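You operate a simulated robot arm through the tools that you are given. There is no shell and no other tool.

You run a simulated robot arm. Do the job below in one go: nothing can be reset, and whatever is moved stays where it is left.

Task
Stand each pen in the hole of its colour, then put the lid on the empty jar.

The check looks at the end state, three seconds after you hand in, the way a careful person would. Anything else that was tipped, shoved, dropped, spilled or broken makes it a failure. A push-on lid holds only when it is set on centred and level and pressed home; a screw cap is set on level and turned clockwise until tight.

Robot
A 7-joint arm with a two-finger parallel gripper, fixed in place. Base frame: the origin is at the foot of the arm, x ahead of it, y to its left, z up; the work surface is at about z = 820. Units: mm, rad, N and s.
With the tool pointing down near the work surface it reaches from about 240 to 680 mm from the base axis. Its first joint turns from -1.152 to 1.152 rad. Payload 2.4 kg.
The tool frame sits at the grasp point between the pads (the TCP): z along the fingers, y along the line on which they close. The tips reach 30 mm beyond it. Largest opening 94 mm; finger width 28, thickness 10; the body of the gripper, 50 by 96 mm, starts 55 mm behind the TCP.
Orientation is that of the tool frame in the base frame, as a unit quaternion [w, x, y, z]. With the fingers straight down and closing along the base's y, the tool's x points along the base's -x, its y along +y and its z along -z.

Tools
- The arm moves only by the tool move_arm. Its argument "moves" is a list of rows, each a list of 3 entries, a list of its own where there are three numbers: the gripper command, from -1 (fully open) to 1 (shut), values between in proportion, then the shift along the tool's x, y, z in units of 200 mm (1.0 is 200 mm), then the turn, a rotation vector about the tool's x, y, z in units of 90 degrees (1.0 is 90 degrees). In form: [[hand, [dx, dy, dz], [ax, ay, az]], ...]. A call has 1 to 20 rows; each row is the pose to reach, as a shift and turn from the pose commanded when the call began, along the tool's axes at that moment. A call with a number of a shift or a turn outside -1 to 1 is refused whole. A row lasts 0.2 s, in which the tool goes at most 50 mm and 0.15 rad; a call with a longer step from one row to the next is refused whole, and so is a gripper value outside its range. A pose out of reach is approached as far as the arm can. The call stops where the force on the tool passes 40 N (or 10 N more than at its start, if that is more) or the arm is blocked; 0.2 s more then pass. Each finger travels about 153 mm/s and halts on what it meets, pressing with about 44 N; the grip force reading is that of the motor and also rises with nothing between the fingers. The clock runs only during rows and for 0.2 s after the last one: add rows that repeat a pose to give the fingers time. It gives the time, the measured TCP pose, the force on the tool (base axes), the opening and the grip force at its end, in the units of the frame above (readings bear some noise), with the torque about the TCP (base axes, N m) and any sound that the robot's microphone picked up, and new pictures: "show" is both (left out), scene, wrist or none.
- Cameras (640 x 400 px; columns grow to the right, rows downward): "scene" is fixed at [13.6, 468.8, 1466.1]; the picture's right is [-0.84, -0.55, 0.00], its down [-0.28, 0.42, -0.86] and it looks along [0.47, -0.72, -0.51] (base axes); focal length 374 px, centre (320, 200). "wrist" rides on the gripper at [76, 14, -103] in the tool frame; the picture's right is [-0.18, 0.98, 0.00], its down [-0.75, -0.14, -0.64] and it looks along [-0.63, -0.12, 0.77] (tool axes); focal length 243 px, centre (320, 200). There is no depth. A picture from a camera that has moved, and an enlarged one, comes with that camera's place and axes in the base frame and with its lens. The place of the scene camera against the robot may be out by one fixed shift of up to 25 mm in any direction.
- zoom(camera, box): a new picture of the part [left, top, right, bottom] of that camera's present view, enlarged. The clock stands still meanwhile.
- hand_in(): hands the job in; it is judged then, once.

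Places have to be worked out from the pictures, the camera data and where the tool is seen. Open the gripper and draw the arm clear of the work before you hand the job in, unless the task says otherwise.

The tools are called after ">>>" as name(argument=value, ...) on one line, values as JSON. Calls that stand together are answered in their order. move_arm: Moves the arm, as the interface text tells. Its arguments: {"type":"object","properties":{"moves":{"type":"array","items":{"type":"array"}},"show":{"type":"string","enum":["both","scene","wrist","none"]}},"required":["moves"]} The other tools are called the same way: zoom (camera, box) takes an enlarged picture of a part of a camera's view; hand_in () hands the job in.

At the start:

```text
clock: 0.0
tool_pos: [298.3, -155.3, 1137.4]
orientation: [0.0, -0.001, 1.0, 0.0]
ft_force: [-0.1, -0.2, -0.2]
wrist_torque: [0.01, -0.03, 0.01]
gripper_width: 94.0
gripper_force: 0.1
```

scene: 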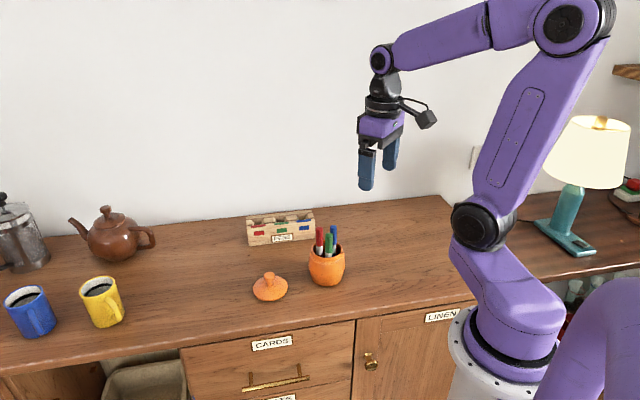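
wrist: 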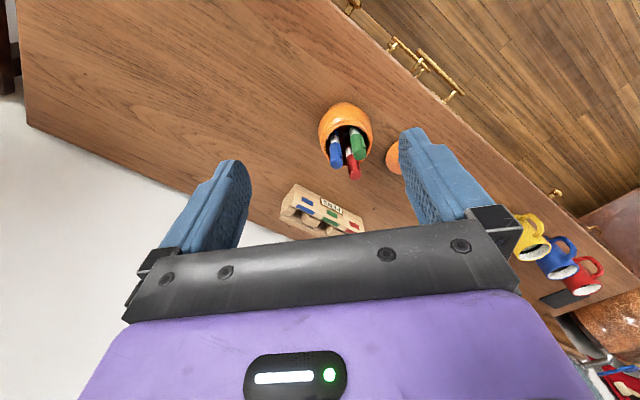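

The pictures show a jar with three pens, a lid to its side, and a pen block with coloured marks. I zoom in on them for detail before moving.

>>> zoom(camera="scene", box=[230, 190, 370, 310])

>>> zoom(camera="wrist", box=[260, 80, 420, 250])

```text
3.33 times, centred on (300, 250) of scene
camera zoom: at [13.6, 468.8, 1466.1], right [-0.84, -0.55, 0.0], down [-0.28, 0.42, -0.86], along [0.47, -0.72, -0.51], focal length 1248 px, centre (387, 33)
```

zoom: 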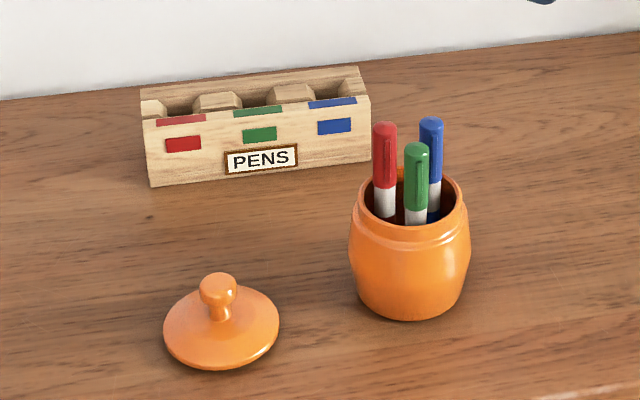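

```text
2.35 times, centred on (340, 165) of wrist
camera zoom: at [221.7, -140.5, 1239.6], right [0.18, 0.98, 0.0], down [0.75, -0.14, 0.64], along [0.63, -0.12, -0.77], focal length 571 px, centre (273, 282)
```

zoom: 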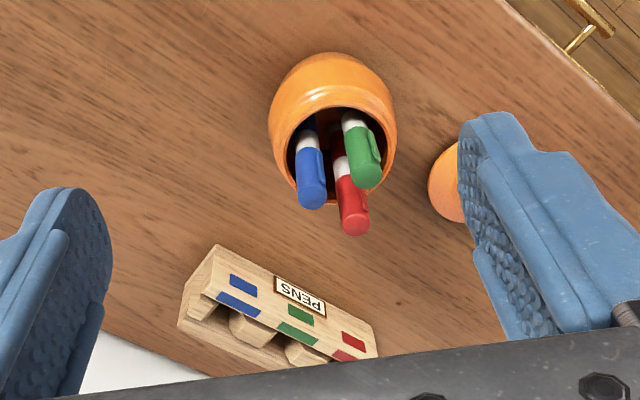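

The jar is near (400, -135) and the pen block near (570, -185), its length running about 45° in the base frame. Pen tops are near z≈970, so I move to about z=1040 to look into the block from nearer.

>>> move_arm(moves=[[-1, [-0.15, -0.01, 0.1], [0, 0, 0]], [-1, [-0.35, -0.02, 0.2], [0, 0, 0]], [-1, [-0.55, -0.03, 0.3], [0, 0, 0]], [-1, [-0.7, -0.04, 0.4], [0, 0, 0]], [-1, [-0.785, -0.04, 0.48], [0, 0, 0]], [-1, [-0.785, -0.04, 0.48], [0, 0, 0]]])

```text
clock: 1.4
tool_pos: [455.1, -163.5, 1042.4]
orientation: [0.0, 0.0, 1.0, 0.0]
ft_force: [-0.5, 0.5, 0.6]
wrist_torque: [-0.04, 0.0, 0.0]
gripper_width: 93.9
gripper_force: 0.0
camera wrist: at [379.0, -148.6, 1142.9], right [0.18, 0.98, 0.0], down [0.75, -0.14, 0.64], along [0.63, -0.12, -0.77], focal length 243 px, centre (320, 200)
```

scene: 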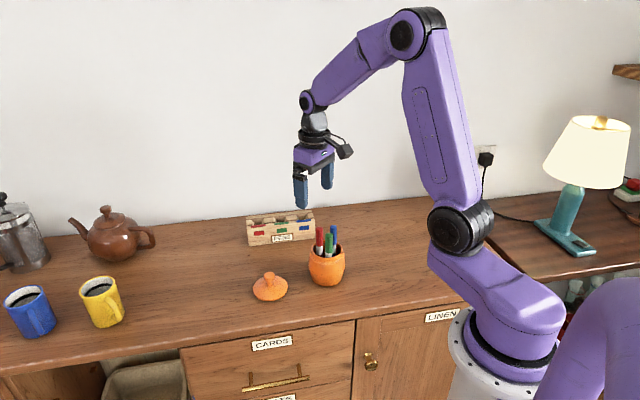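
wrist: 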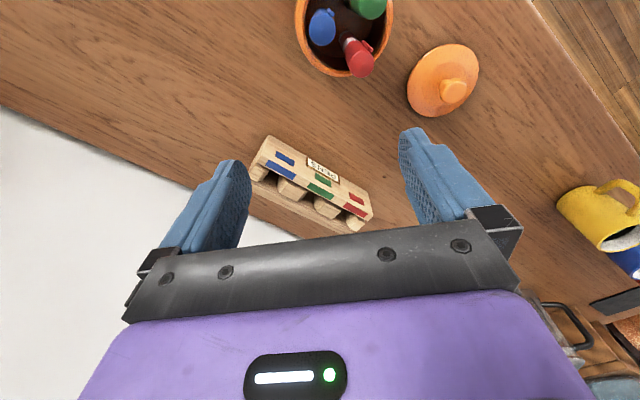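

>>> zoom(camera="wrist", box=[235, 120, 395, 240])

>>> zoom(camera="wrist", box=[280, 0, 480, 125])

>>> zoom(camera="scene", box=[235, 200, 325, 256])

```text
3.33 times, centred on (315, 180) of wrist
camera zoom: at [379.0, -148.6, 1142.9], right [0.18, 0.98, 0.0], down [0.75, -0.14, 0.64], along [0.63, -0.12, -0.77], focal length 809 px, centre (337, 267)
```

zoom: 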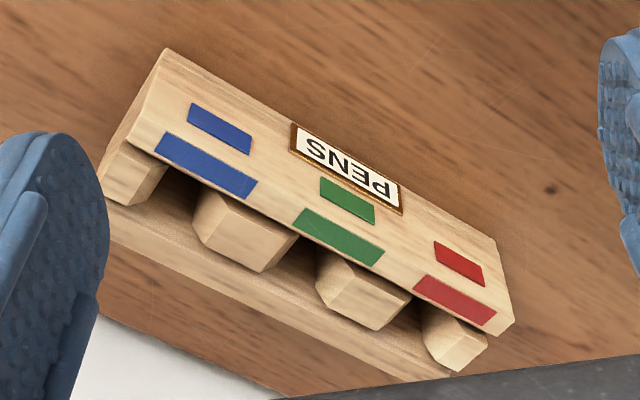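

```text
3.20 times, centred on (380, 62) of wrist
camera zoom: at [379.0, -148.6, 1142.9], right [0.18, 0.98, 0.0], down [0.75, -0.14, 0.64], along [0.63, -0.12, -0.77], focal length 776 px, centre (128, 640)
```

zoom: 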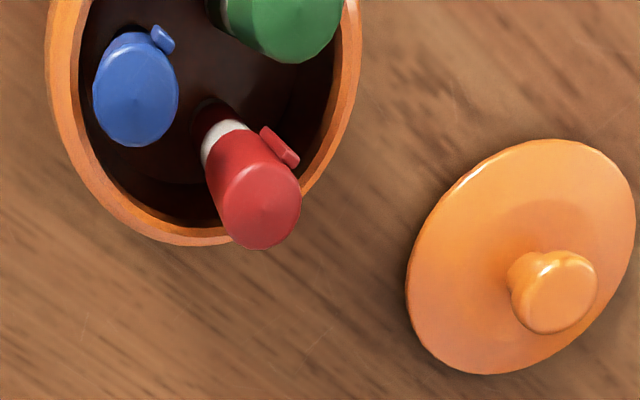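

```text
7.11 times, centred on (280, 228) of scene
camera zoom: at [13.6, 468.8, 1466.1], right [-0.84, -0.55, 0.0], down [-0.28, 0.42, -0.86], along [0.47, -0.72, -0.51], focal length 2662 px, centre (604, 1)
```

zoom: 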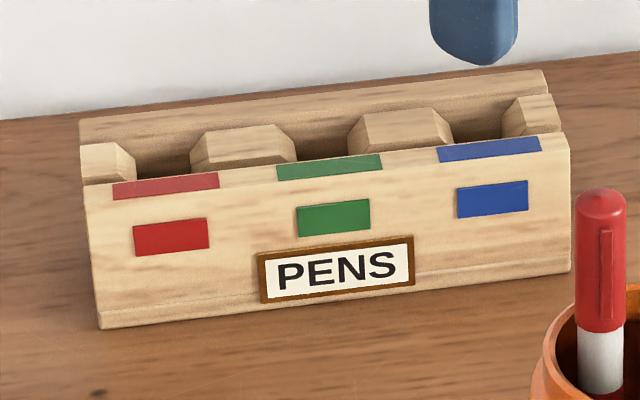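

The block has three pockets between chamfered dividers, about 61 mm apart (green near (580, -185)), and its top is at z≈880. The pen tops are near blue (397, -149), red (419, -127) and green (387, -117), at z≈953. I back off to look at the jar and pens squarely.

>>> move_arm(moves=[[-1, [0.2, 0.06, -0.1], [0, 0, 0]], [-1, [0.4, 0.12, -0.1], [0, 0, 0]], [-1, [0.6, 0.18, -0.1], [0, 0, 0]], [-1, [0.77, 0.245, -0.1], [0, 0, 0]], [-1, [0.77, 0.245, -0.1], [0, 0, 0]], [-1, [0.77, 0.245, -0.1], [0, 0, 0]]], show="wrist")

>>> zoom(camera="wrist", box=[240, 110, 400, 210])

```text
clock: 2.8
tool_pos: [300.4, -114.4, 1060.9]
orientation: [0.0, 0.0, 1.0, 0.0]
ft_force: [-0.3, 0.5, -0.3]
wrist_torque: [-0.02, 0.03, 0.03]
gripper_width: 93.8
gripper_force: 0.1
camera wrist: at [224.4, -99.0, 1163.0], right [0.18, 0.98, 0.0], down [0.75, -0.14, 0.64], along [0.63, -0.12, -0.77], focal length 243 px, centre (320, 200)
```

wrist: 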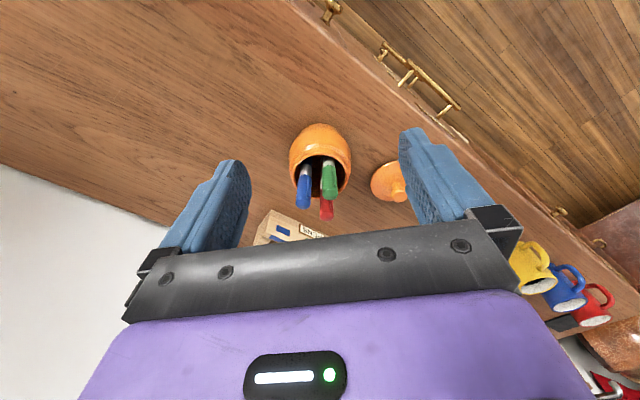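

```text
4.00 times, centred on (320, 160) of wrist
camera zoom: at [224.4, -99.0, 1163.0], right [0.18, 0.98, 0.0], down [0.75, -0.14, 0.64], along [0.63, -0.12, -0.77], focal length 970 px, centre (320, 360)
```

zoom: 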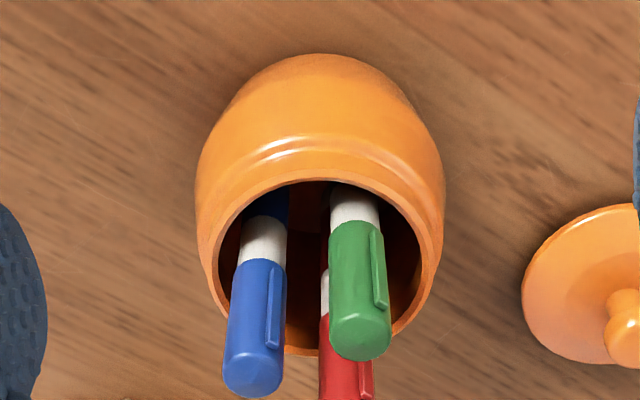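

From here the rim centre is near (403, -131) at z≈895. I turn the tool 90° to view the jar from the +y side and triangulate the pens properly.

>>> move_arm(moves=[[-1, [-0.05, 0.035, 0], [0, 0, 0.09]], [-1, [-0.1, 0.07, 0], [0, 0, 0.18]], [-1, [-0.15, 0.105, 0], [0, 0, 0.27]], [-1, [-0.2, 0.14, 0], [0, 0, 0.36]], [-1, [-0.25, 0.175, 0], [0, 0, 0.45]], [-1, [-0.3, 0.21, 0], [0, 0, 0.54]], [-1, [-0.35, 0.245, 0], [0, 0, 0.63]], [-1, [-0.4, 0.28, 0], [0, 0, 0.72]], [-1, [-0.45, 0.315, 0], [0, 0, 0.81]], [-1, [-0.5, 0.35, 0], [0, 0, 0.9]], [-1, [-0.55, 0.385, 0], [0, 0, 0.96]], [-1, [-0.605, 0.41, 0], [0, 0, 1.0]], [-1, [-0.605, 0.41, 0], [0, 0, 1.0]], [-1, [-0.605, 0.41, 0], [0, 0, 1.0]]])

>>> zoom(camera="wrist", box=[240, 110, 400, 210])

```text
clock: 5.8
tool_pos: [422.9, -33.3, 1061.8]
orientation: [-0.001, 0.707, 0.707, 0.001]
ft_force: [0.5, -0.3, 0.0]
wrist_torque: [0.03, -0.01, 0.04]
gripper_width: 94.1
gripper_force: 0.0
camera wrist: at [436.0, 44.1, 1164.0], right [0.98, -0.18, 0.0], down [-0.14, -0.75, 0.64], along [-0.12, -0.63, -0.77], focal length 243 px, centre (320, 200)
```

scene: 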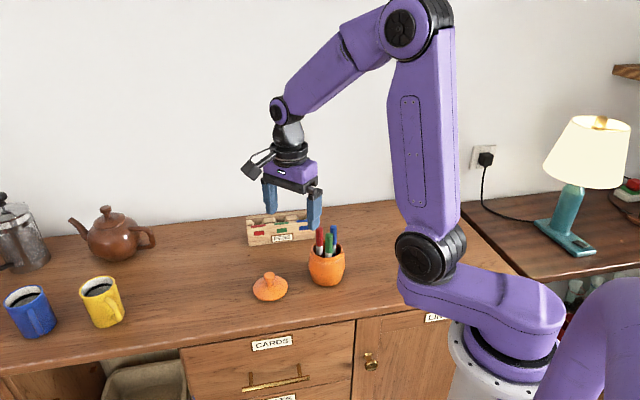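
wrist: 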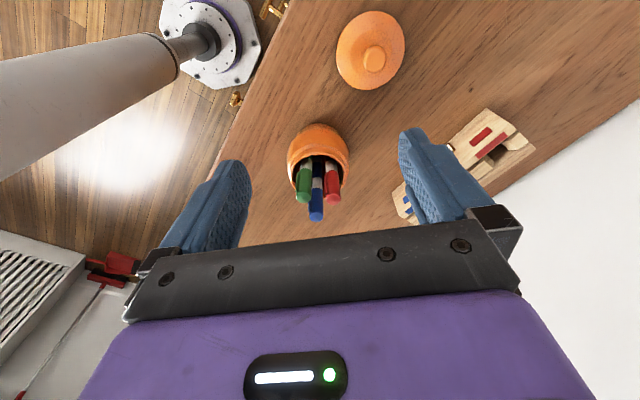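

```text
4.00 times, centred on (320, 160) of wrist
camera zoom: at [436.0, 44.1, 1164.0], right [0.98, -0.18, 0.0], down [-0.14, -0.75, 0.64], along [-0.12, -0.63, -0.77], focal length 970 px, centre (320, 360)
```

zoom: 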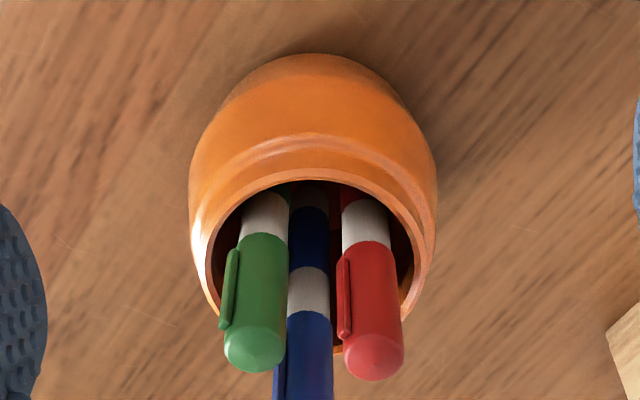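

The two views show the pens standing near vertical, tops at z≈957: blue (395.6, -149.6), red (419, -129), green (388, -118.5). The rim centre is (402, -132, 900). Next I look at the block from the +y side.

>>> move_arm(moves=[[-1, [-0.05, 0.18, 0.05], [0, 0, 0]], [-1, [-0.1, 0.37, 0.1], [0, 0, 0]], [-1, [-0.15, 0.56, 0.15], [0, 0, 0]], [-1, [-0.2, 0.75, 0.2], [0, 0, 0]], [-1, [-0.255, 0.92, 0.25], [0, 0, 0]], [-1, [-0.255, 0.92, 0.25], [0, 0, 0]], [-1, [-0.255, 0.92, 0.25], [0, 0, 0]]])

>>> zoom(camera="wrist", box=[240, 120, 400, 220])

```text
clock: 7.4
tool_pos: [605.9, -83.4, 1011.7]
orientation: [-0.001, 0.707, 0.707, 0.0]
ft_force: [1.1, 1.2, 0.8]
wrist_torque: [-0.01, 0.0, -0.02]
gripper_width: 93.9
gripper_force: 0.1
camera wrist: at [619.6, -6.3, 1114.3], right [0.98, -0.18, 0.0], down [-0.14, -0.75, 0.64], along [-0.12, -0.63, -0.77], focal length 243 px, centre (320, 200)
```

scene: 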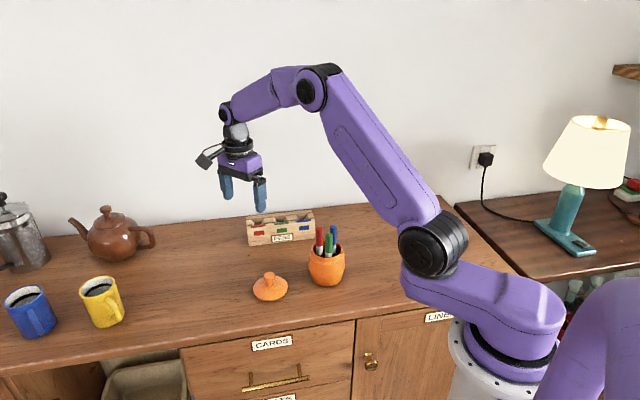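
wrist: 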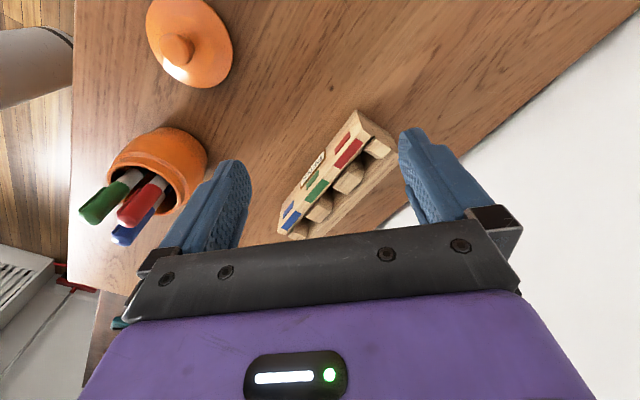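

```text
4.00 times, centred on (320, 170) of wrist
camera zoom: at [619.6, -6.3, 1114.3], right [0.98, -0.18, 0.0], down [-0.14, -0.75, 0.64], along [-0.12, -0.63, -0.77], focal length 970 px, centre (320, 320)
```

zoom: 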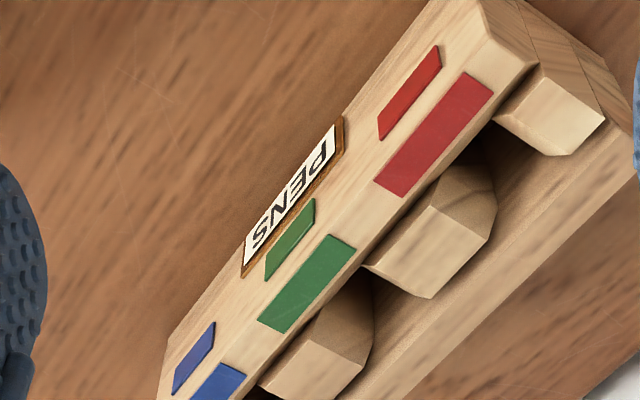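

The pockets sit at about n=15–40 mm behind the block's front edge, roughly 62 mm apart. I move the camera nearly over the block for a top-down look.

>>> move_arm(moves=[[-1, [-0.2, -0.02, 0.0], [0, 0, 0]], [-1, [-0.4, -0.04, 0.0], [0, 0, 0]], [-1, [-0.55, -0.055, 0.02], [0, 0, 0]], [-1, [-0.67, -0.055, 0.04], [0, 0, 0]], [-1, [-0.67, -0.055, 0.04], [0, 0, 0]], [-1, [-0.67, -0.055, 0.04], [0, 0, 0]]])

>>> zoom(camera="wrist", box=[230, 30, 420, 150])

```text
clock: 8.8
tool_pos: [595.1, -218.0, 1003.7]
orientation: [0.0, 0.707, 0.707, 0.0]
ft_force: [0.9, 0.0, -1.1]
wrist_torque: [0.02, -0.02, 0.01]
gripper_width: 93.9
gripper_force: 0.1
camera wrist: at [608.8, -141.3, 1105.9], right [0.98, -0.18, 0.0], down [-0.14, -0.75, 0.64], along [-0.12, -0.63, -0.77], focal length 243 px, centre (320, 200)
```

scene: 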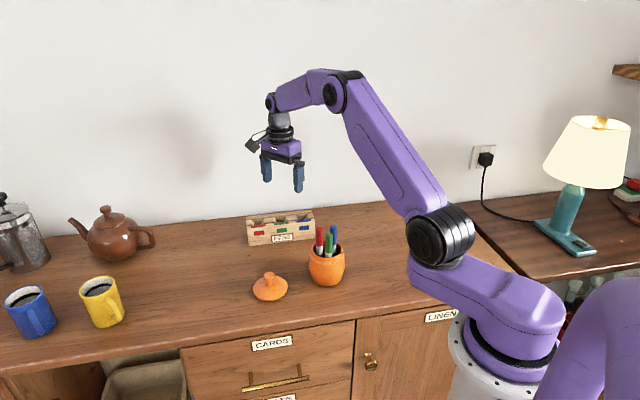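
wrist: 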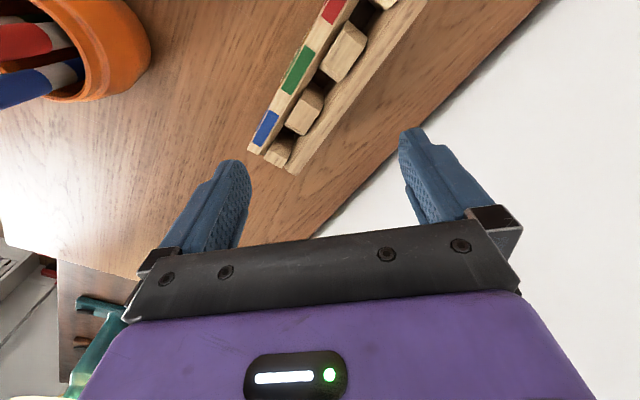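

```text
3.33 times, centred on (325, 90) of wrist
camera zoom: at [608.8, -141.3, 1105.9], right [0.98, -0.18, 0.0], down [-0.14, -0.75, 0.64], along [-0.12, -0.63, -0.77], focal length 809 px, centre (303, 567)
```

zoom: 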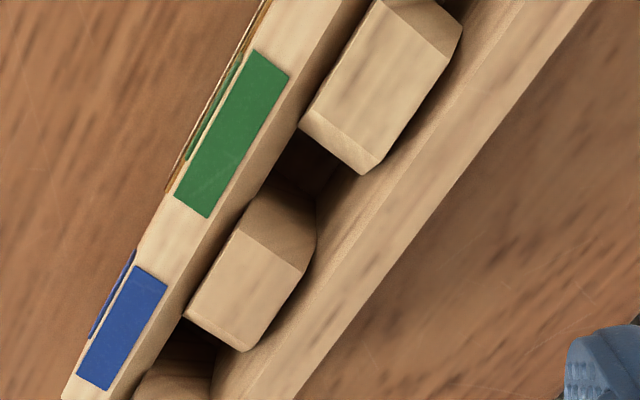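

The top-down view fits pocket centres at green (598.7, -202.3), red ≈(641.8, -159.2) and blue ≈(555.6, -245.4), with the top at z≈880. I now go above the blue pen, closing direction tangential to the jar, fingers part open.

>>> move_arm(moves=[[0.0, [0.06, -0.2, -0.06], [0, 0, 0.04]], [0.06, [0.12, -0.4, -0.06], [0, 0, 0.09]], [0.06, [0.19, -0.6, -0.06], [0, 0, 0.13]], [0.06, [0.25, -0.8, -0.06], [0, 0, 0.18]], [0.06, [0.3175, -1.0, -0.06], [0, 0, 0.222]], [0.06, [0.3175, -1.0, -0.06], [0, 0, 0.222]], [0.06, [0.3175, -1.0, -0.06], [0, 0, 0.222]]])

>>> zoom(camera="wrist", box=[240, 110, 400, 230])

>>> zoom(camera="scene", box=[270, 150, 390, 290])

```text
clock: 10.4
tool_pos: [394.8, -154.2, 1017.6]
orientation: [0.0, 0.819, 0.574, -0.001]
ft_force: [-0.7, 0.0, 0.3]
wrist_torque: [0.0, -0.02, 0.03]
gripper_width: 44.1
gripper_force: 0.1
camera wrist: at [433.2, -86.4, 1118.6], right [0.86, -0.51, 0.0], down [-0.39, -0.66, 0.64], along [-0.33, -0.55, -0.77], focal length 243 px, centre (320, 200)
```

scene: 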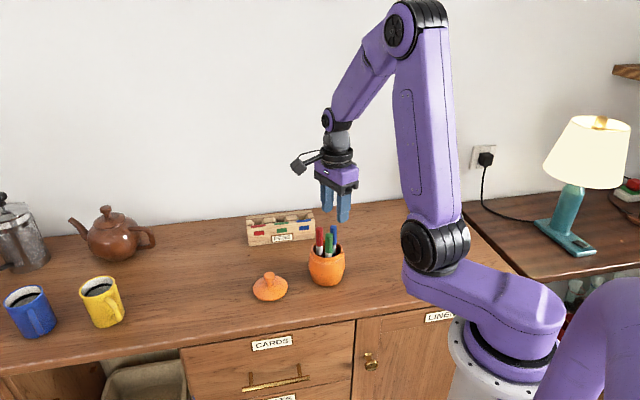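
wrist: 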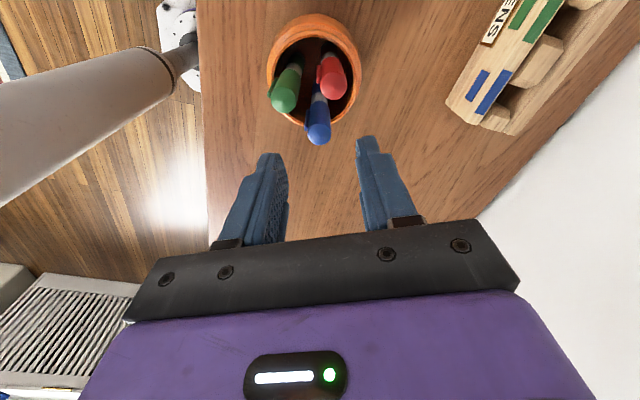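

```text
3.33 times, centred on (320, 170) of wrist
camera zoom: at [433.2, -86.4, 1118.6], right [0.86, -0.51, 0.0], down [-0.39, -0.66, 0.64], along [-0.33, -0.55, -0.77], focal length 809 px, centre (320, 300)
```

zoom: 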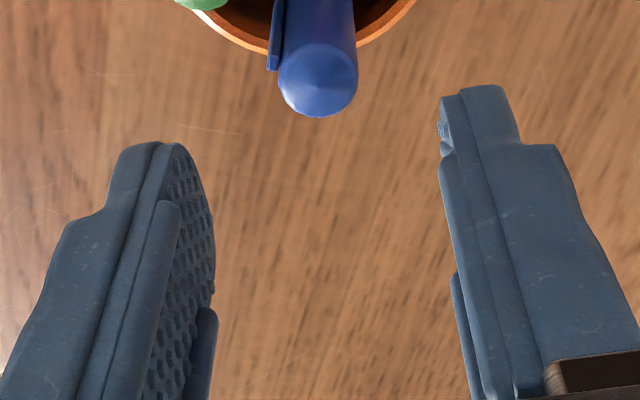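

```text
2.86 times, centred on (330, 220) of scene
camera zoom: at [13.6, 468.8, 1466.1], right [-0.84, -0.55, 0.0], down [-0.28, 0.42, -0.86], along [0.47, -0.72, -0.51], focal length 1070 px, centre (291, 143)
```

zoom: 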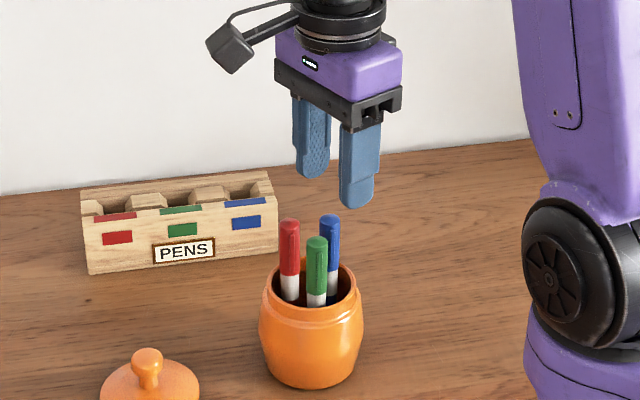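

The wrist view confirms the blue pen at about (395, -150.5), centred between the pads. I descend to grip height z≈943.

>>> move_arm(moves=[[0.06, [0, 0, 0.12], [0, 0, 0]], [0.06, [0, 0, 0.24], [0, 0, 0]], [0.06, [0, 0, 0.363], [0, 0, 0]], [0.06, [0, 0, 0.363], [0, 0, 0]]])

>>> zoom(camera="wrist", box=[240, 80, 400, 200])

>>> zoom(camera="scene", box=[290, 200, 370, 290])

```text
clock: 11.4
tool_pos: [395.6, -155.9, 943.5]
orientation: [-0.001, 0.819, 0.573, 0.0]
ft_force: [-0.1, -0.1, -0.8]
wrist_torque: [0.0, 0.01, 0.0]
gripper_width: 44.4
gripper_force: 0.1
camera wrist: at [433.7, -86.7, 1045.0], right [0.86, -0.51, 0.0], down [-0.39, -0.66, 0.64], along [-0.33, -0.55, -0.77], focal length 243 px, centre (320, 200)
```

scene: 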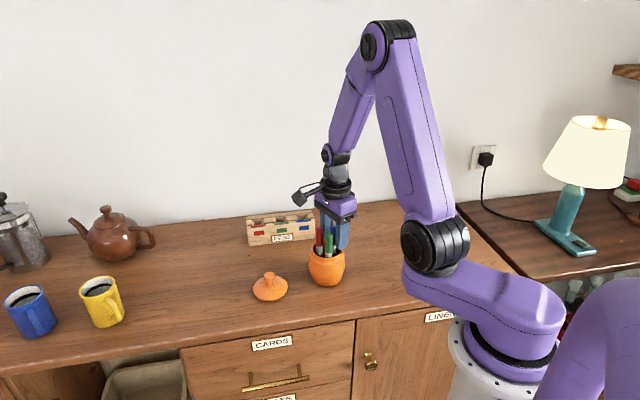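
wrist: 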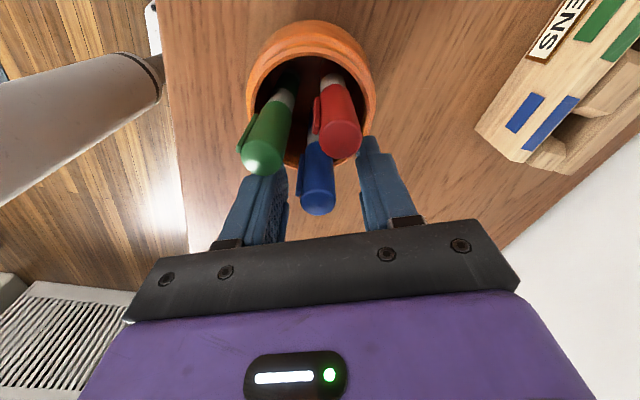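

```text
3.33 times, centred on (320, 140) of wrist
camera zoom: at [433.7, -86.7, 1045.0], right [0.86, -0.51, 0.0], down [-0.39, -0.66, 0.64], along [-0.33, -0.55, -0.77], focal length 809 px, centre (320, 400)
```

zoom: 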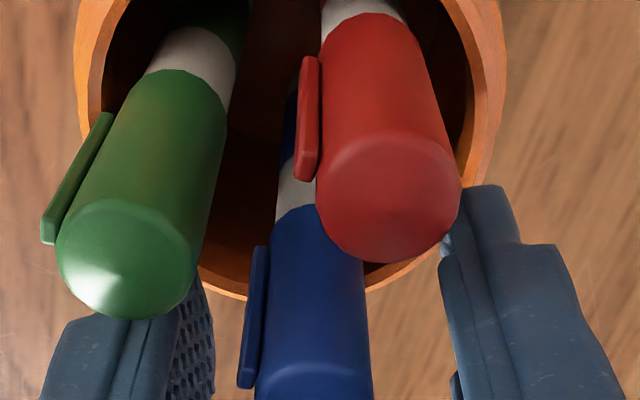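

```text
4.44 times, centred on (330, 245) of scene
camera zoom: at [13.6, 468.8, 1466.1], right [-0.84, -0.55, 0.0], down [-0.28, 0.42, -0.86], along [0.47, -0.72, -0.51], focal length 1664 px, centre (276, 0)
```

zoom: 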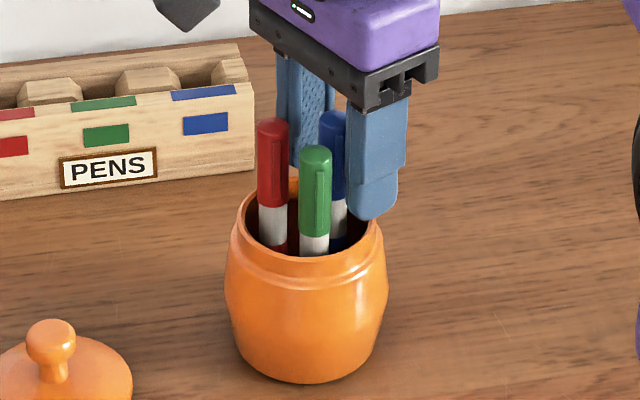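

The blue pen's clip faces the left pad, so a clip-free grasp is better. I start with green instead, whose clip is perpendicular to its tangential closing line: I lift, turn -65° and go above it.

>>> move_arm(moves=[[0.06, [0, 0, -0.15], [0, 0, 0]], [0.06, [0, 0, -0.29], [0, 0, 0]], [0.06, [0, 0, -0.29], [0, 0, -0.08]], [0.06, [0.03, -0.02, -0.29], [0, 0, -0.16]], [0.06, [0.06, -0.04, -0.29], [0, 0, -0.24]], [0.06, [0.09, -0.06, -0.29], [0, 0, -0.32]], [0.06, [0.12, -0.08, -0.29], [0, 0, -0.4]], [0.06, [0.162, -0.106, -0.29], [0, 0, -0.48]], [0.06, [0.162, -0.106, -0.29], [0, 0, -0.56]], [0.06, [0.162, -0.106, -0.29], [0, 0, -0.64]], [0.06, [0.162, -0.106, -0.29], [0, 0, -0.722]], [0.06, [0.162, -0.106, -0.29], [0, 0, -0.722]], [0.06, [0.162, -0.106, -0.29], [0, 0, -0.722]]])

>>> zoom(camera="wrist", box=[240, 80, 400, 200])

```text
clock: 14.2
tool_pos: [385.4, -115.1, 1000.5]
orientation: [-0.001, 0.382, 0.924, 0.0]
ft_force: [0.1, 0.7, -0.1]
wrist_torque: [0.03, -0.02, 0.0]
gripper_width: 44.5
gripper_force: 0.2
camera wrist: at [342.3, -51.6, 1102.9], right [0.82, 0.57, 0.0], down [0.43, -0.63, 0.64], along [0.36, -0.53, -0.77], focal length 243 px, centre (320, 200)
```

scene: 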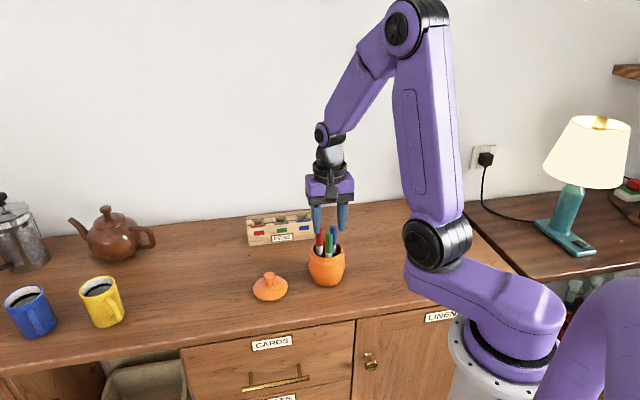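
wrist: 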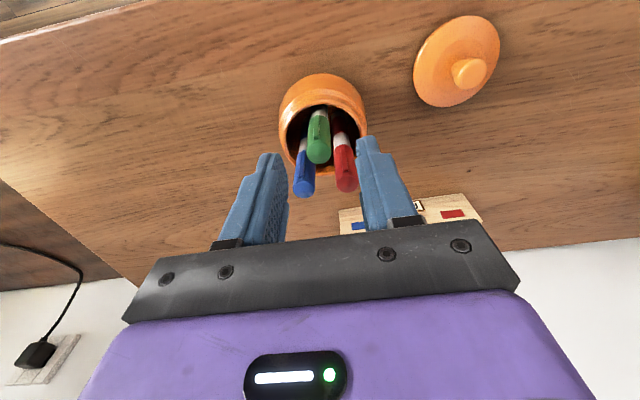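

```text
3.33 times, centred on (320, 140) of wrist
camera zoom: at [342.3, -51.6, 1102.9], right [0.82, 0.57, 0.0], down [0.43, -0.63, 0.64], along [0.36, -0.53, -0.77], focal length 809 px, centre (320, 400)
```

zoom: 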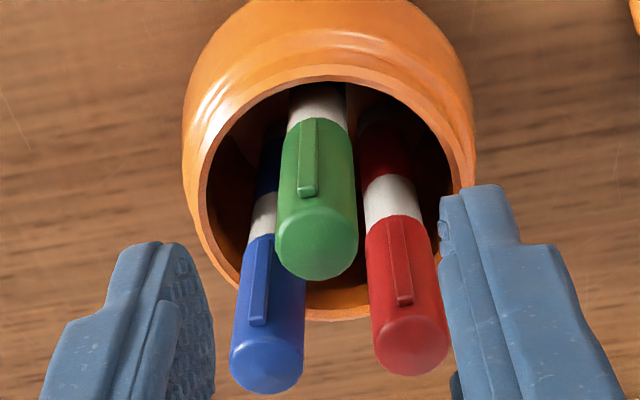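

The clips all face the camera here, so the pads will close on clean cap sides. The green pen is centred at (387.5, -118.4), so I descend and close on it.

>>> move_arm(moves=[[0.06, [0, 0, 0.1], [0, 0, 0]], [0.06, [0, 0, 0.2], [0, 0, 0]], [0.06, [0, 0, 0.285], [0, 0, 0]], [0.06, [0, 0, 0.285], [0, 0, 0]], [0.4, [0, 0, 0.285], [0, 0, 0]], [1, [0, 0, 0.285], [0, 0, 0]], [1, [0, 0, 0.285], [0, 0, 0]], [1, [0, 0, 0.285], [0, 0, 0]]])

>>> zoom(camera="wrist", box=[230, 60, 410, 200])

```text
clock: 16.0
tool_pos: [387.5, -115.6, 944.4]
orientation: [0.0, 0.383, 0.924, 0.001]
ft_force: [0.6, 0.8, -0.2]
wrist_torque: [0.01, -0.03, -0.03]
gripper_width: 14.8
gripper_force: 44.1
camera wrist: at [342.9, -51.6, 1046.1], right [0.83, 0.56, 0.0], down [0.43, -0.63, 0.64], along [0.36, -0.53, -0.77], focal length 243 px, centre (320, 200)
```

scene: 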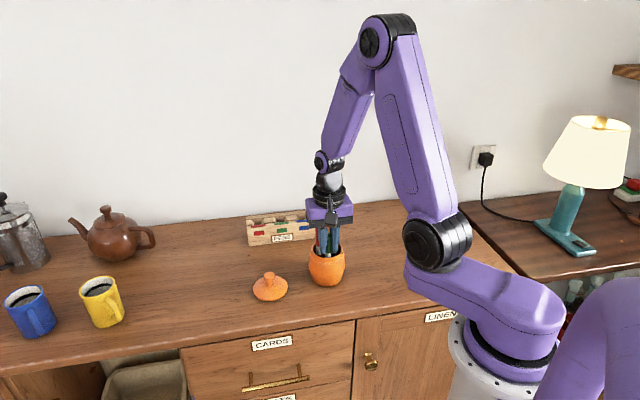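
wrist: 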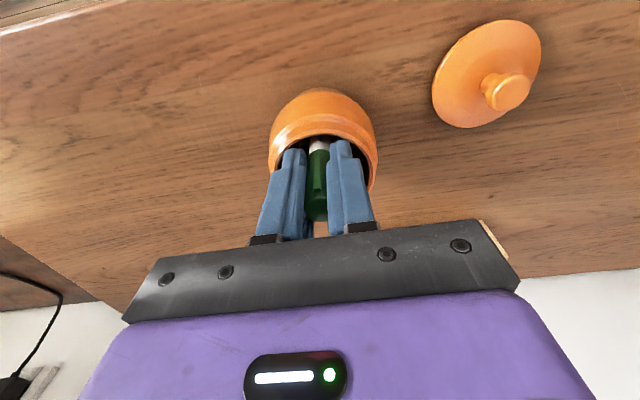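

```text
2.86 times, centred on (320, 130) of wrist
camera zoom: at [342.9, -51.6, 1046.1], right [0.83, 0.56, 0.0], down [0.43, -0.63, 0.64], along [0.36, -0.53, -0.77], focal length 693 px, centre (320, 400)
```

zoom: 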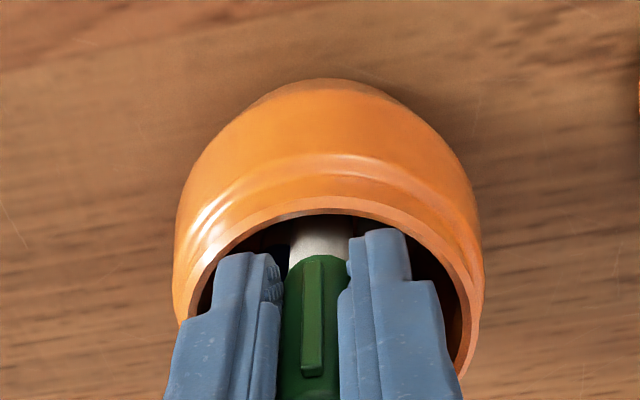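

Gripped with a 14.8 mm opening at 44 N. I lift straight up 150 mm so the pen's foot clears the other pens.

>>> move_arm(moves=[[1, [0, 0, -0.05], [0, 0, 0]], [1, [0, 0, -0.15], [0, 0, 0]], [1, [0, 0, -0.3], [0, 0, 0]], [1, [0, 0, -0.45], [0, 0, 0]], [1, [0, 0, -0.6], [0, 0, 0]], [1, [0, 0, -0.75], [0, 0, 0]], [1, [0, 0, -0.75], [0, 0, 0]], [1, [0, 0, -0.75], [0, 0, 0]]])

>>> zoom(camera="scene", box=[270, 100, 390, 290])

>>> zoom(camera="wrist", box=[240, 80, 400, 220])

```text
clock: 17.8
tool_pos: [386.3, -115.8, 1094.7]
orientation: [0.0, 0.382, 0.924, 0.0]
ft_force: [-0.4, -0.6, -0.3]
wrist_torque: [0.04, -0.03, 0.0]
gripper_width: 14.8
gripper_force: 43.5
camera wrist: at [342.0, -51.7, 1196.2], right [0.83, 0.56, 0.0], down [0.43, -0.63, 0.64], along [0.36, -0.53, -0.77], focal length 243 px, centre (320, 200)
```

scene: 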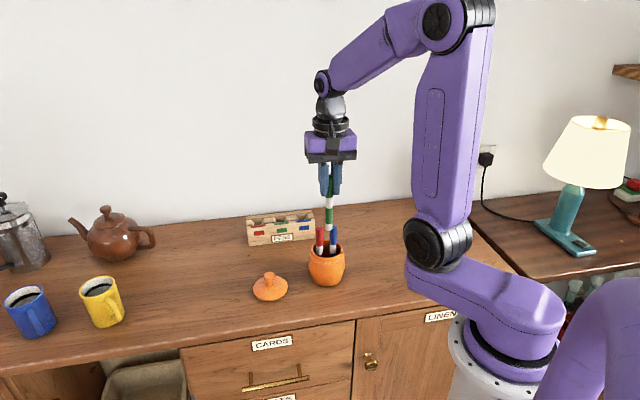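
wrist: 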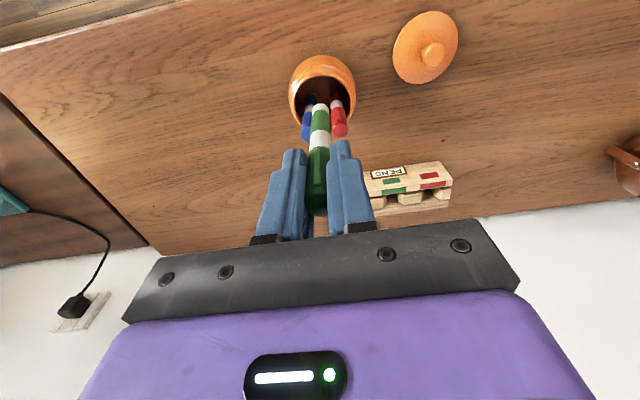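

```text
2.11 times, centred on (330, 195) of scene
camera zoom: at [13.6, 468.8, 1466.1], right [-0.84, -0.55, 0.0], down [-0.28, 0.42, -0.86], along [0.47, -0.72, -0.51], focal length 788 px, centre (299, 210)
```

zoom: 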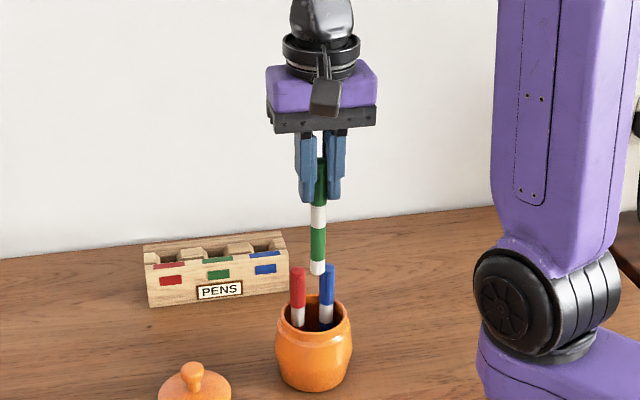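

```text
2.86 times, centred on (320, 150) of wrist
camera zoom: at [342.0, -51.7, 1196.2], right [0.83, 0.56, 0.0], down [0.43, -0.63, 0.64], along [0.36, -0.53, -0.77], focal length 693 px, centre (320, 343)
```

zoom: 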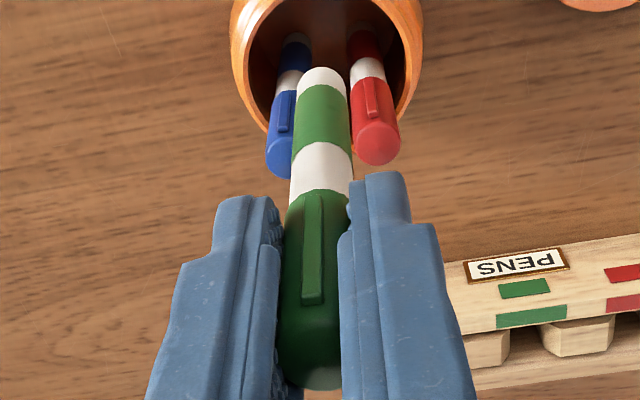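

The green pen hangs vertical, about 138 mm long, its foot roughly 117–120 mm below the TCP. I carry it over toward the green pocket at safe height.

>>> move_arm(moves=[[1, [0, 0, -0.06], [0, 0, 0]], [1, [-0.1, 0.04, -0.06], [0, 0, 0]], [1, [-0.3, 0.13, -0.06], [0, 0, 0]], [1, [-0.5, 0.22, -0.06], [0, 0, 0]], [1, [-0.7, 0.31, -0.03], [0, 0, 0]], [1, [-0.85, 0.38, 0.05], [0, 0, 0]], [1, [-1.0, 0.445, 0.15], [0, 0, 0]], [1, [-1.0, 0.445, 0.25], [0, 0, 0]], [1, [-1.0, 0.445, 0.25], [0, 0, 0]], [1, [-1.0, 0.445, 0.25], [0, 0, 0]]])

>>> zoom(camera="scene", box=[230, 130, 350, 260])

>>> zoom(camera="wrist", box=[230, 60, 410, 200])

```text
clock: 20.0
tool_pos: [591.9, -194.5, 1043.8]
orientation: [0.0, 0.383, 0.924, -0.001]
ft_force: [-0.6, 0.3, -0.9]
wrist_torque: [0.03, -0.03, 0.01]
gripper_width: 14.9
gripper_force: 44.1
camera wrist: at [547.2, -130.3, 1146.3], right [0.83, 0.56, 0.0], down [0.43, -0.63, 0.64], along [0.36, -0.53, -0.77], focal length 243 px, centre (320, 200)
```

scene: 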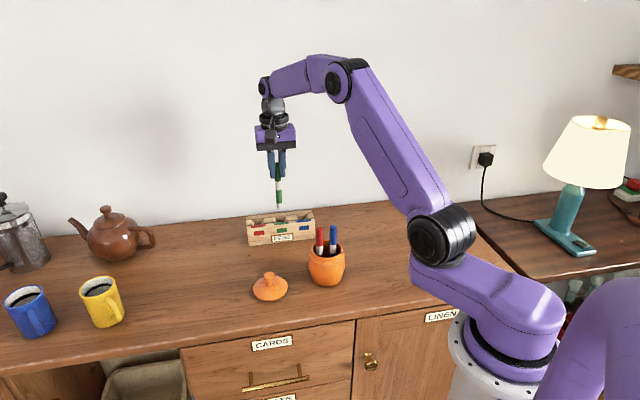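
wrist: 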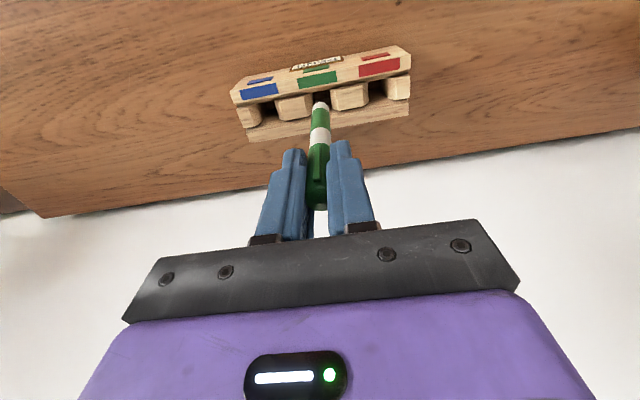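

```text
3.08 times, centred on (290, 195) of scene
camera zoom: at [13.6, 468.8, 1466.1], right [-0.84, -0.55, 0.0], down [-0.28, 0.42, -0.86], along [0.47, -0.72, -0.51], focal length 1152 px, centre (412, 215)
```

zoom: 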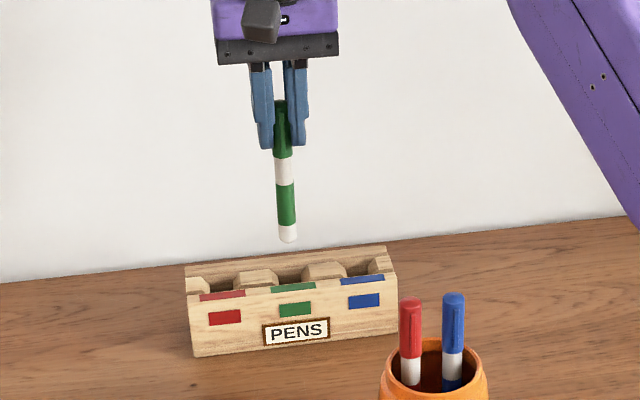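

```text
2.86 times, centred on (320, 130) of wrist
camera zoom: at [547.2, -130.3, 1146.3], right [0.83, 0.56, 0.0], down [0.43, -0.63, 0.64], along [0.36, -0.53, -0.77], focal length 693 px, centre (320, 400)
```

zoom: 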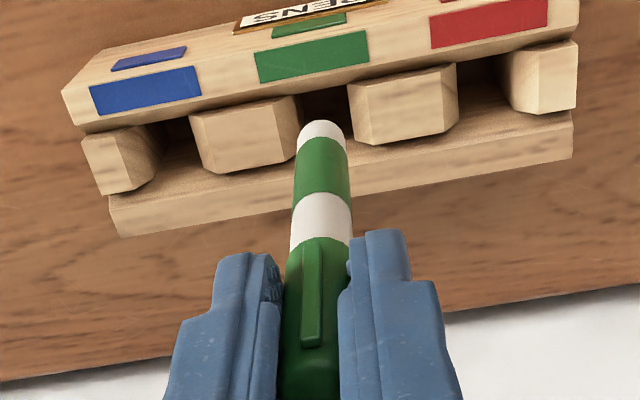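

The green strip and dividers again give the pocket at about (599, -202), and the pen foot is plumb at z≈921. I shift 8 mm toward the pocket and lower to just above its mouth.

>>> move_arm(moves=[[1, [-0.041, 0, 0], [0, 0, 0]], [1, [-0.041, 0, 0.08], [0, 0, 0]], [1, [-0.041, 0, 0.16], [0, 0, 0]], [1, [-0.041, 0, 0.16], [0, 0, 0]]])

>>> zoom(camera="scene", box=[235, 170, 325, 256])

>>> zoom(camera="wrist", box=[230, 60, 410, 200])

```text
clock: 21.0
tool_pos: [598.0, -200.9, 1011.8]
orientation: [0.0, 0.383, 0.924, 0.0]
ft_force: [0.9, 0.1, -0.1]
wrist_torque: [0.01, -0.01, 0.03]
gripper_width: 14.9
gripper_force: 43.7
camera wrist: at [553.0, -135.8, 1113.9], right [0.83, 0.56, 0.0], down [0.43, -0.63, 0.64], along [0.36, -0.53, -0.77], focal length 243 px, centre (320, 200)
```

scene: 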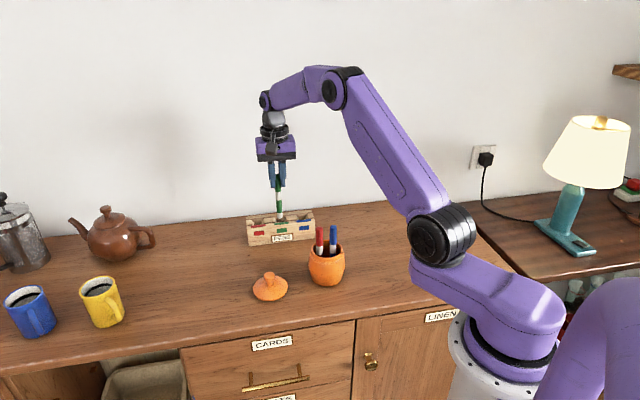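
wrist: 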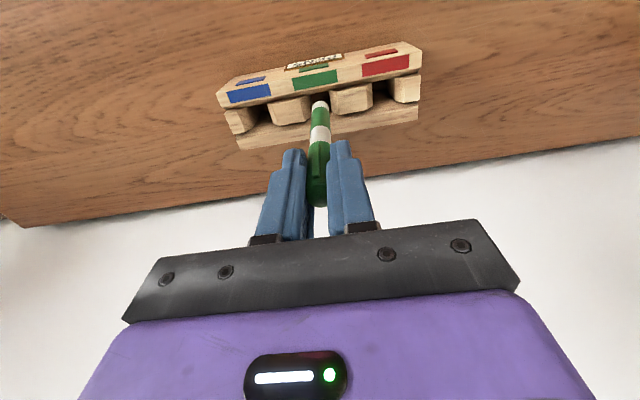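

```text
4.65 times, centred on (280, 213) of scene
camera zoom: at [13.6, 468.8, 1466.1], right [-0.84, -0.55, 0.0], down [-0.28, 0.42, -0.86], along [0.47, -0.72, -0.51], focal length 1741 px, centre (506, 140)
```

zoom: 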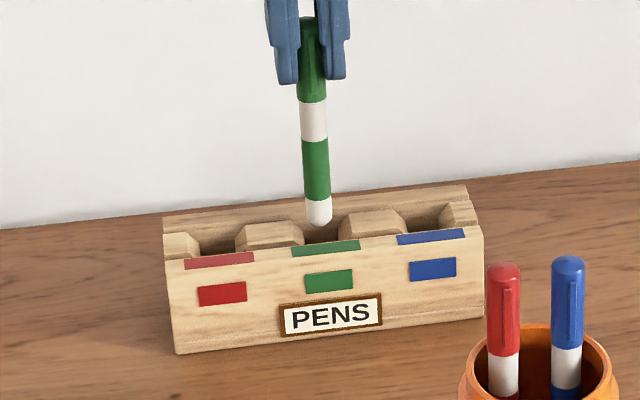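

```text
2.86 times, centred on (320, 130) of wrist
camera zoom: at [553.0, -135.8, 1113.9], right [0.83, 0.56, 0.0], down [0.43, -0.63, 0.64], along [0.36, -0.53, -0.77], focal length 693 px, centre (320, 400)
```

zoom: 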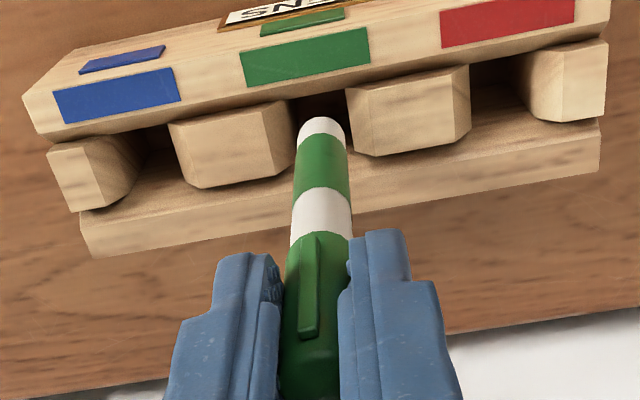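

The pen is centred between the dividers at the pocket mouth. I lower it 40 mm in small steps, watching the force.

>>> move_arm(moves=[[1, [0, 0, 0.03], [0, 0, 0]], [1, [0, 0, 0.06], [0, 0, 0]], [1, [0, 0, 0.09], [0, 0, 0]], [1, [0, 0, 0.12], [0, 0, 0]], [1, [0, 0, 0.15], [0, 0, 0]], [1, [0, 0, 0.18], [0, 0, 0]], [1, [0, 0, 0.2], [0, 0, 0]]])

>>> zoom(camera="scene", box=[235, 170, 325, 256])

```text
clock: 22.6
tool_pos: [596.6, -199.4, 972.0]
orientation: [0.0, 0.384, 0.923, 0.0]
ft_force: [0.2, -0.3, -0.3]
wrist_torque: [0.0, 0.01, -0.03]
gripper_width: 14.8
gripper_force: 44.5
camera wrist: at [552.6, -136.1, 1073.7], right [0.83, 0.56, 0.0], down [0.43, -0.63, 0.64], along [0.36, -0.53, -0.77], focal length 243 px, centre (320, 200)
```

scene: 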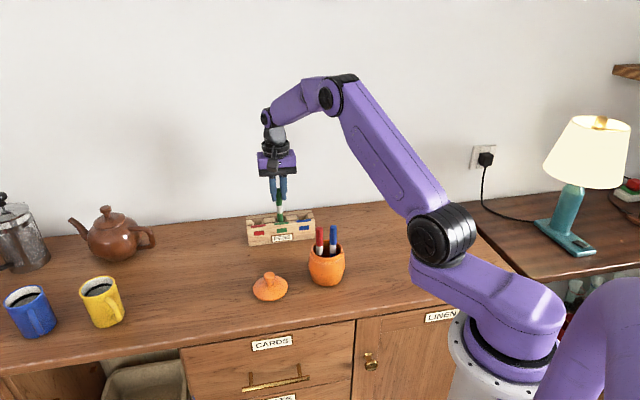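
wrist: 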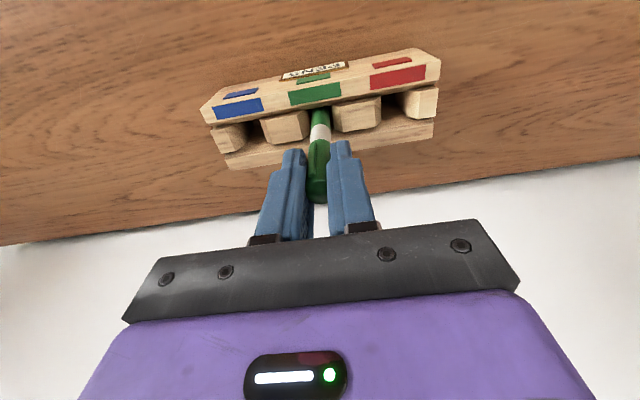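

```text
4.65 times, centred on (280, 213) of scene
camera zoom: at [13.6, 468.8, 1466.1], right [-0.84, -0.55, 0.0], down [-0.28, 0.42, -0.86], along [0.47, -0.72, -0.51], focal length 1741 px, centre (506, 140)
```

zoom: 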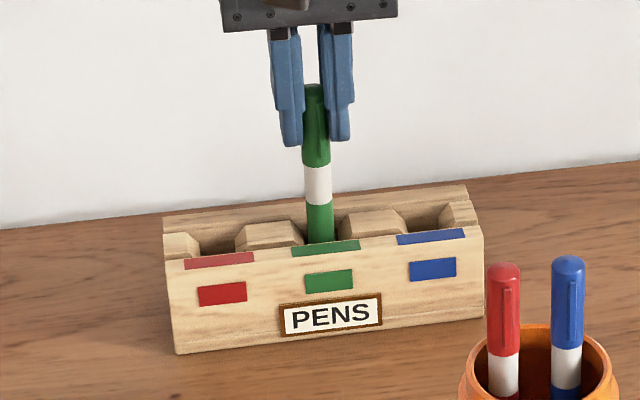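

The pen has gone about 40 mm into the pocket with no force. I keep lowering in small steps to find the floor.

>>> move_arm(moves=[[1, [0, 0, 0.02], [0, 0, 0]], [1, [0, 0, 0.04], [0, 0, 0]], [1, [0, 0, 0.055], [0, 0, 0]]], show="none")

```text
clock: 23.4
tool_pos: [596.7, -200.7, 961.5]
orientation: [0.0, 0.383, 0.924, 0.0]
ft_force: [-0.7, -0.3, 1.4]
wrist_torque: [0.05, 0.07, 0.0]
gripper_width: 15.1
gripper_force: 44.6
```

Force is still only about 1 N, so I go on in 2–3 mm steps.

>>> move_arm(moves=[[1, [0, 0, 0.012], [0, 0, 0]], [1, [0, 0, 0.024], [0, 0, 0]]], show="none")

```text
clock: 24.0
tool_pos: [598.4, -200.4, 959.9]
orientation: [0.005, 0.383, 0.924, -0.001]
ft_force: [-3.8, 0.8, 31.9]
wrist_torque: [-0.01, 0.47, -0.06]
gripper_width: 15.1
gripper_force: 43.8
```

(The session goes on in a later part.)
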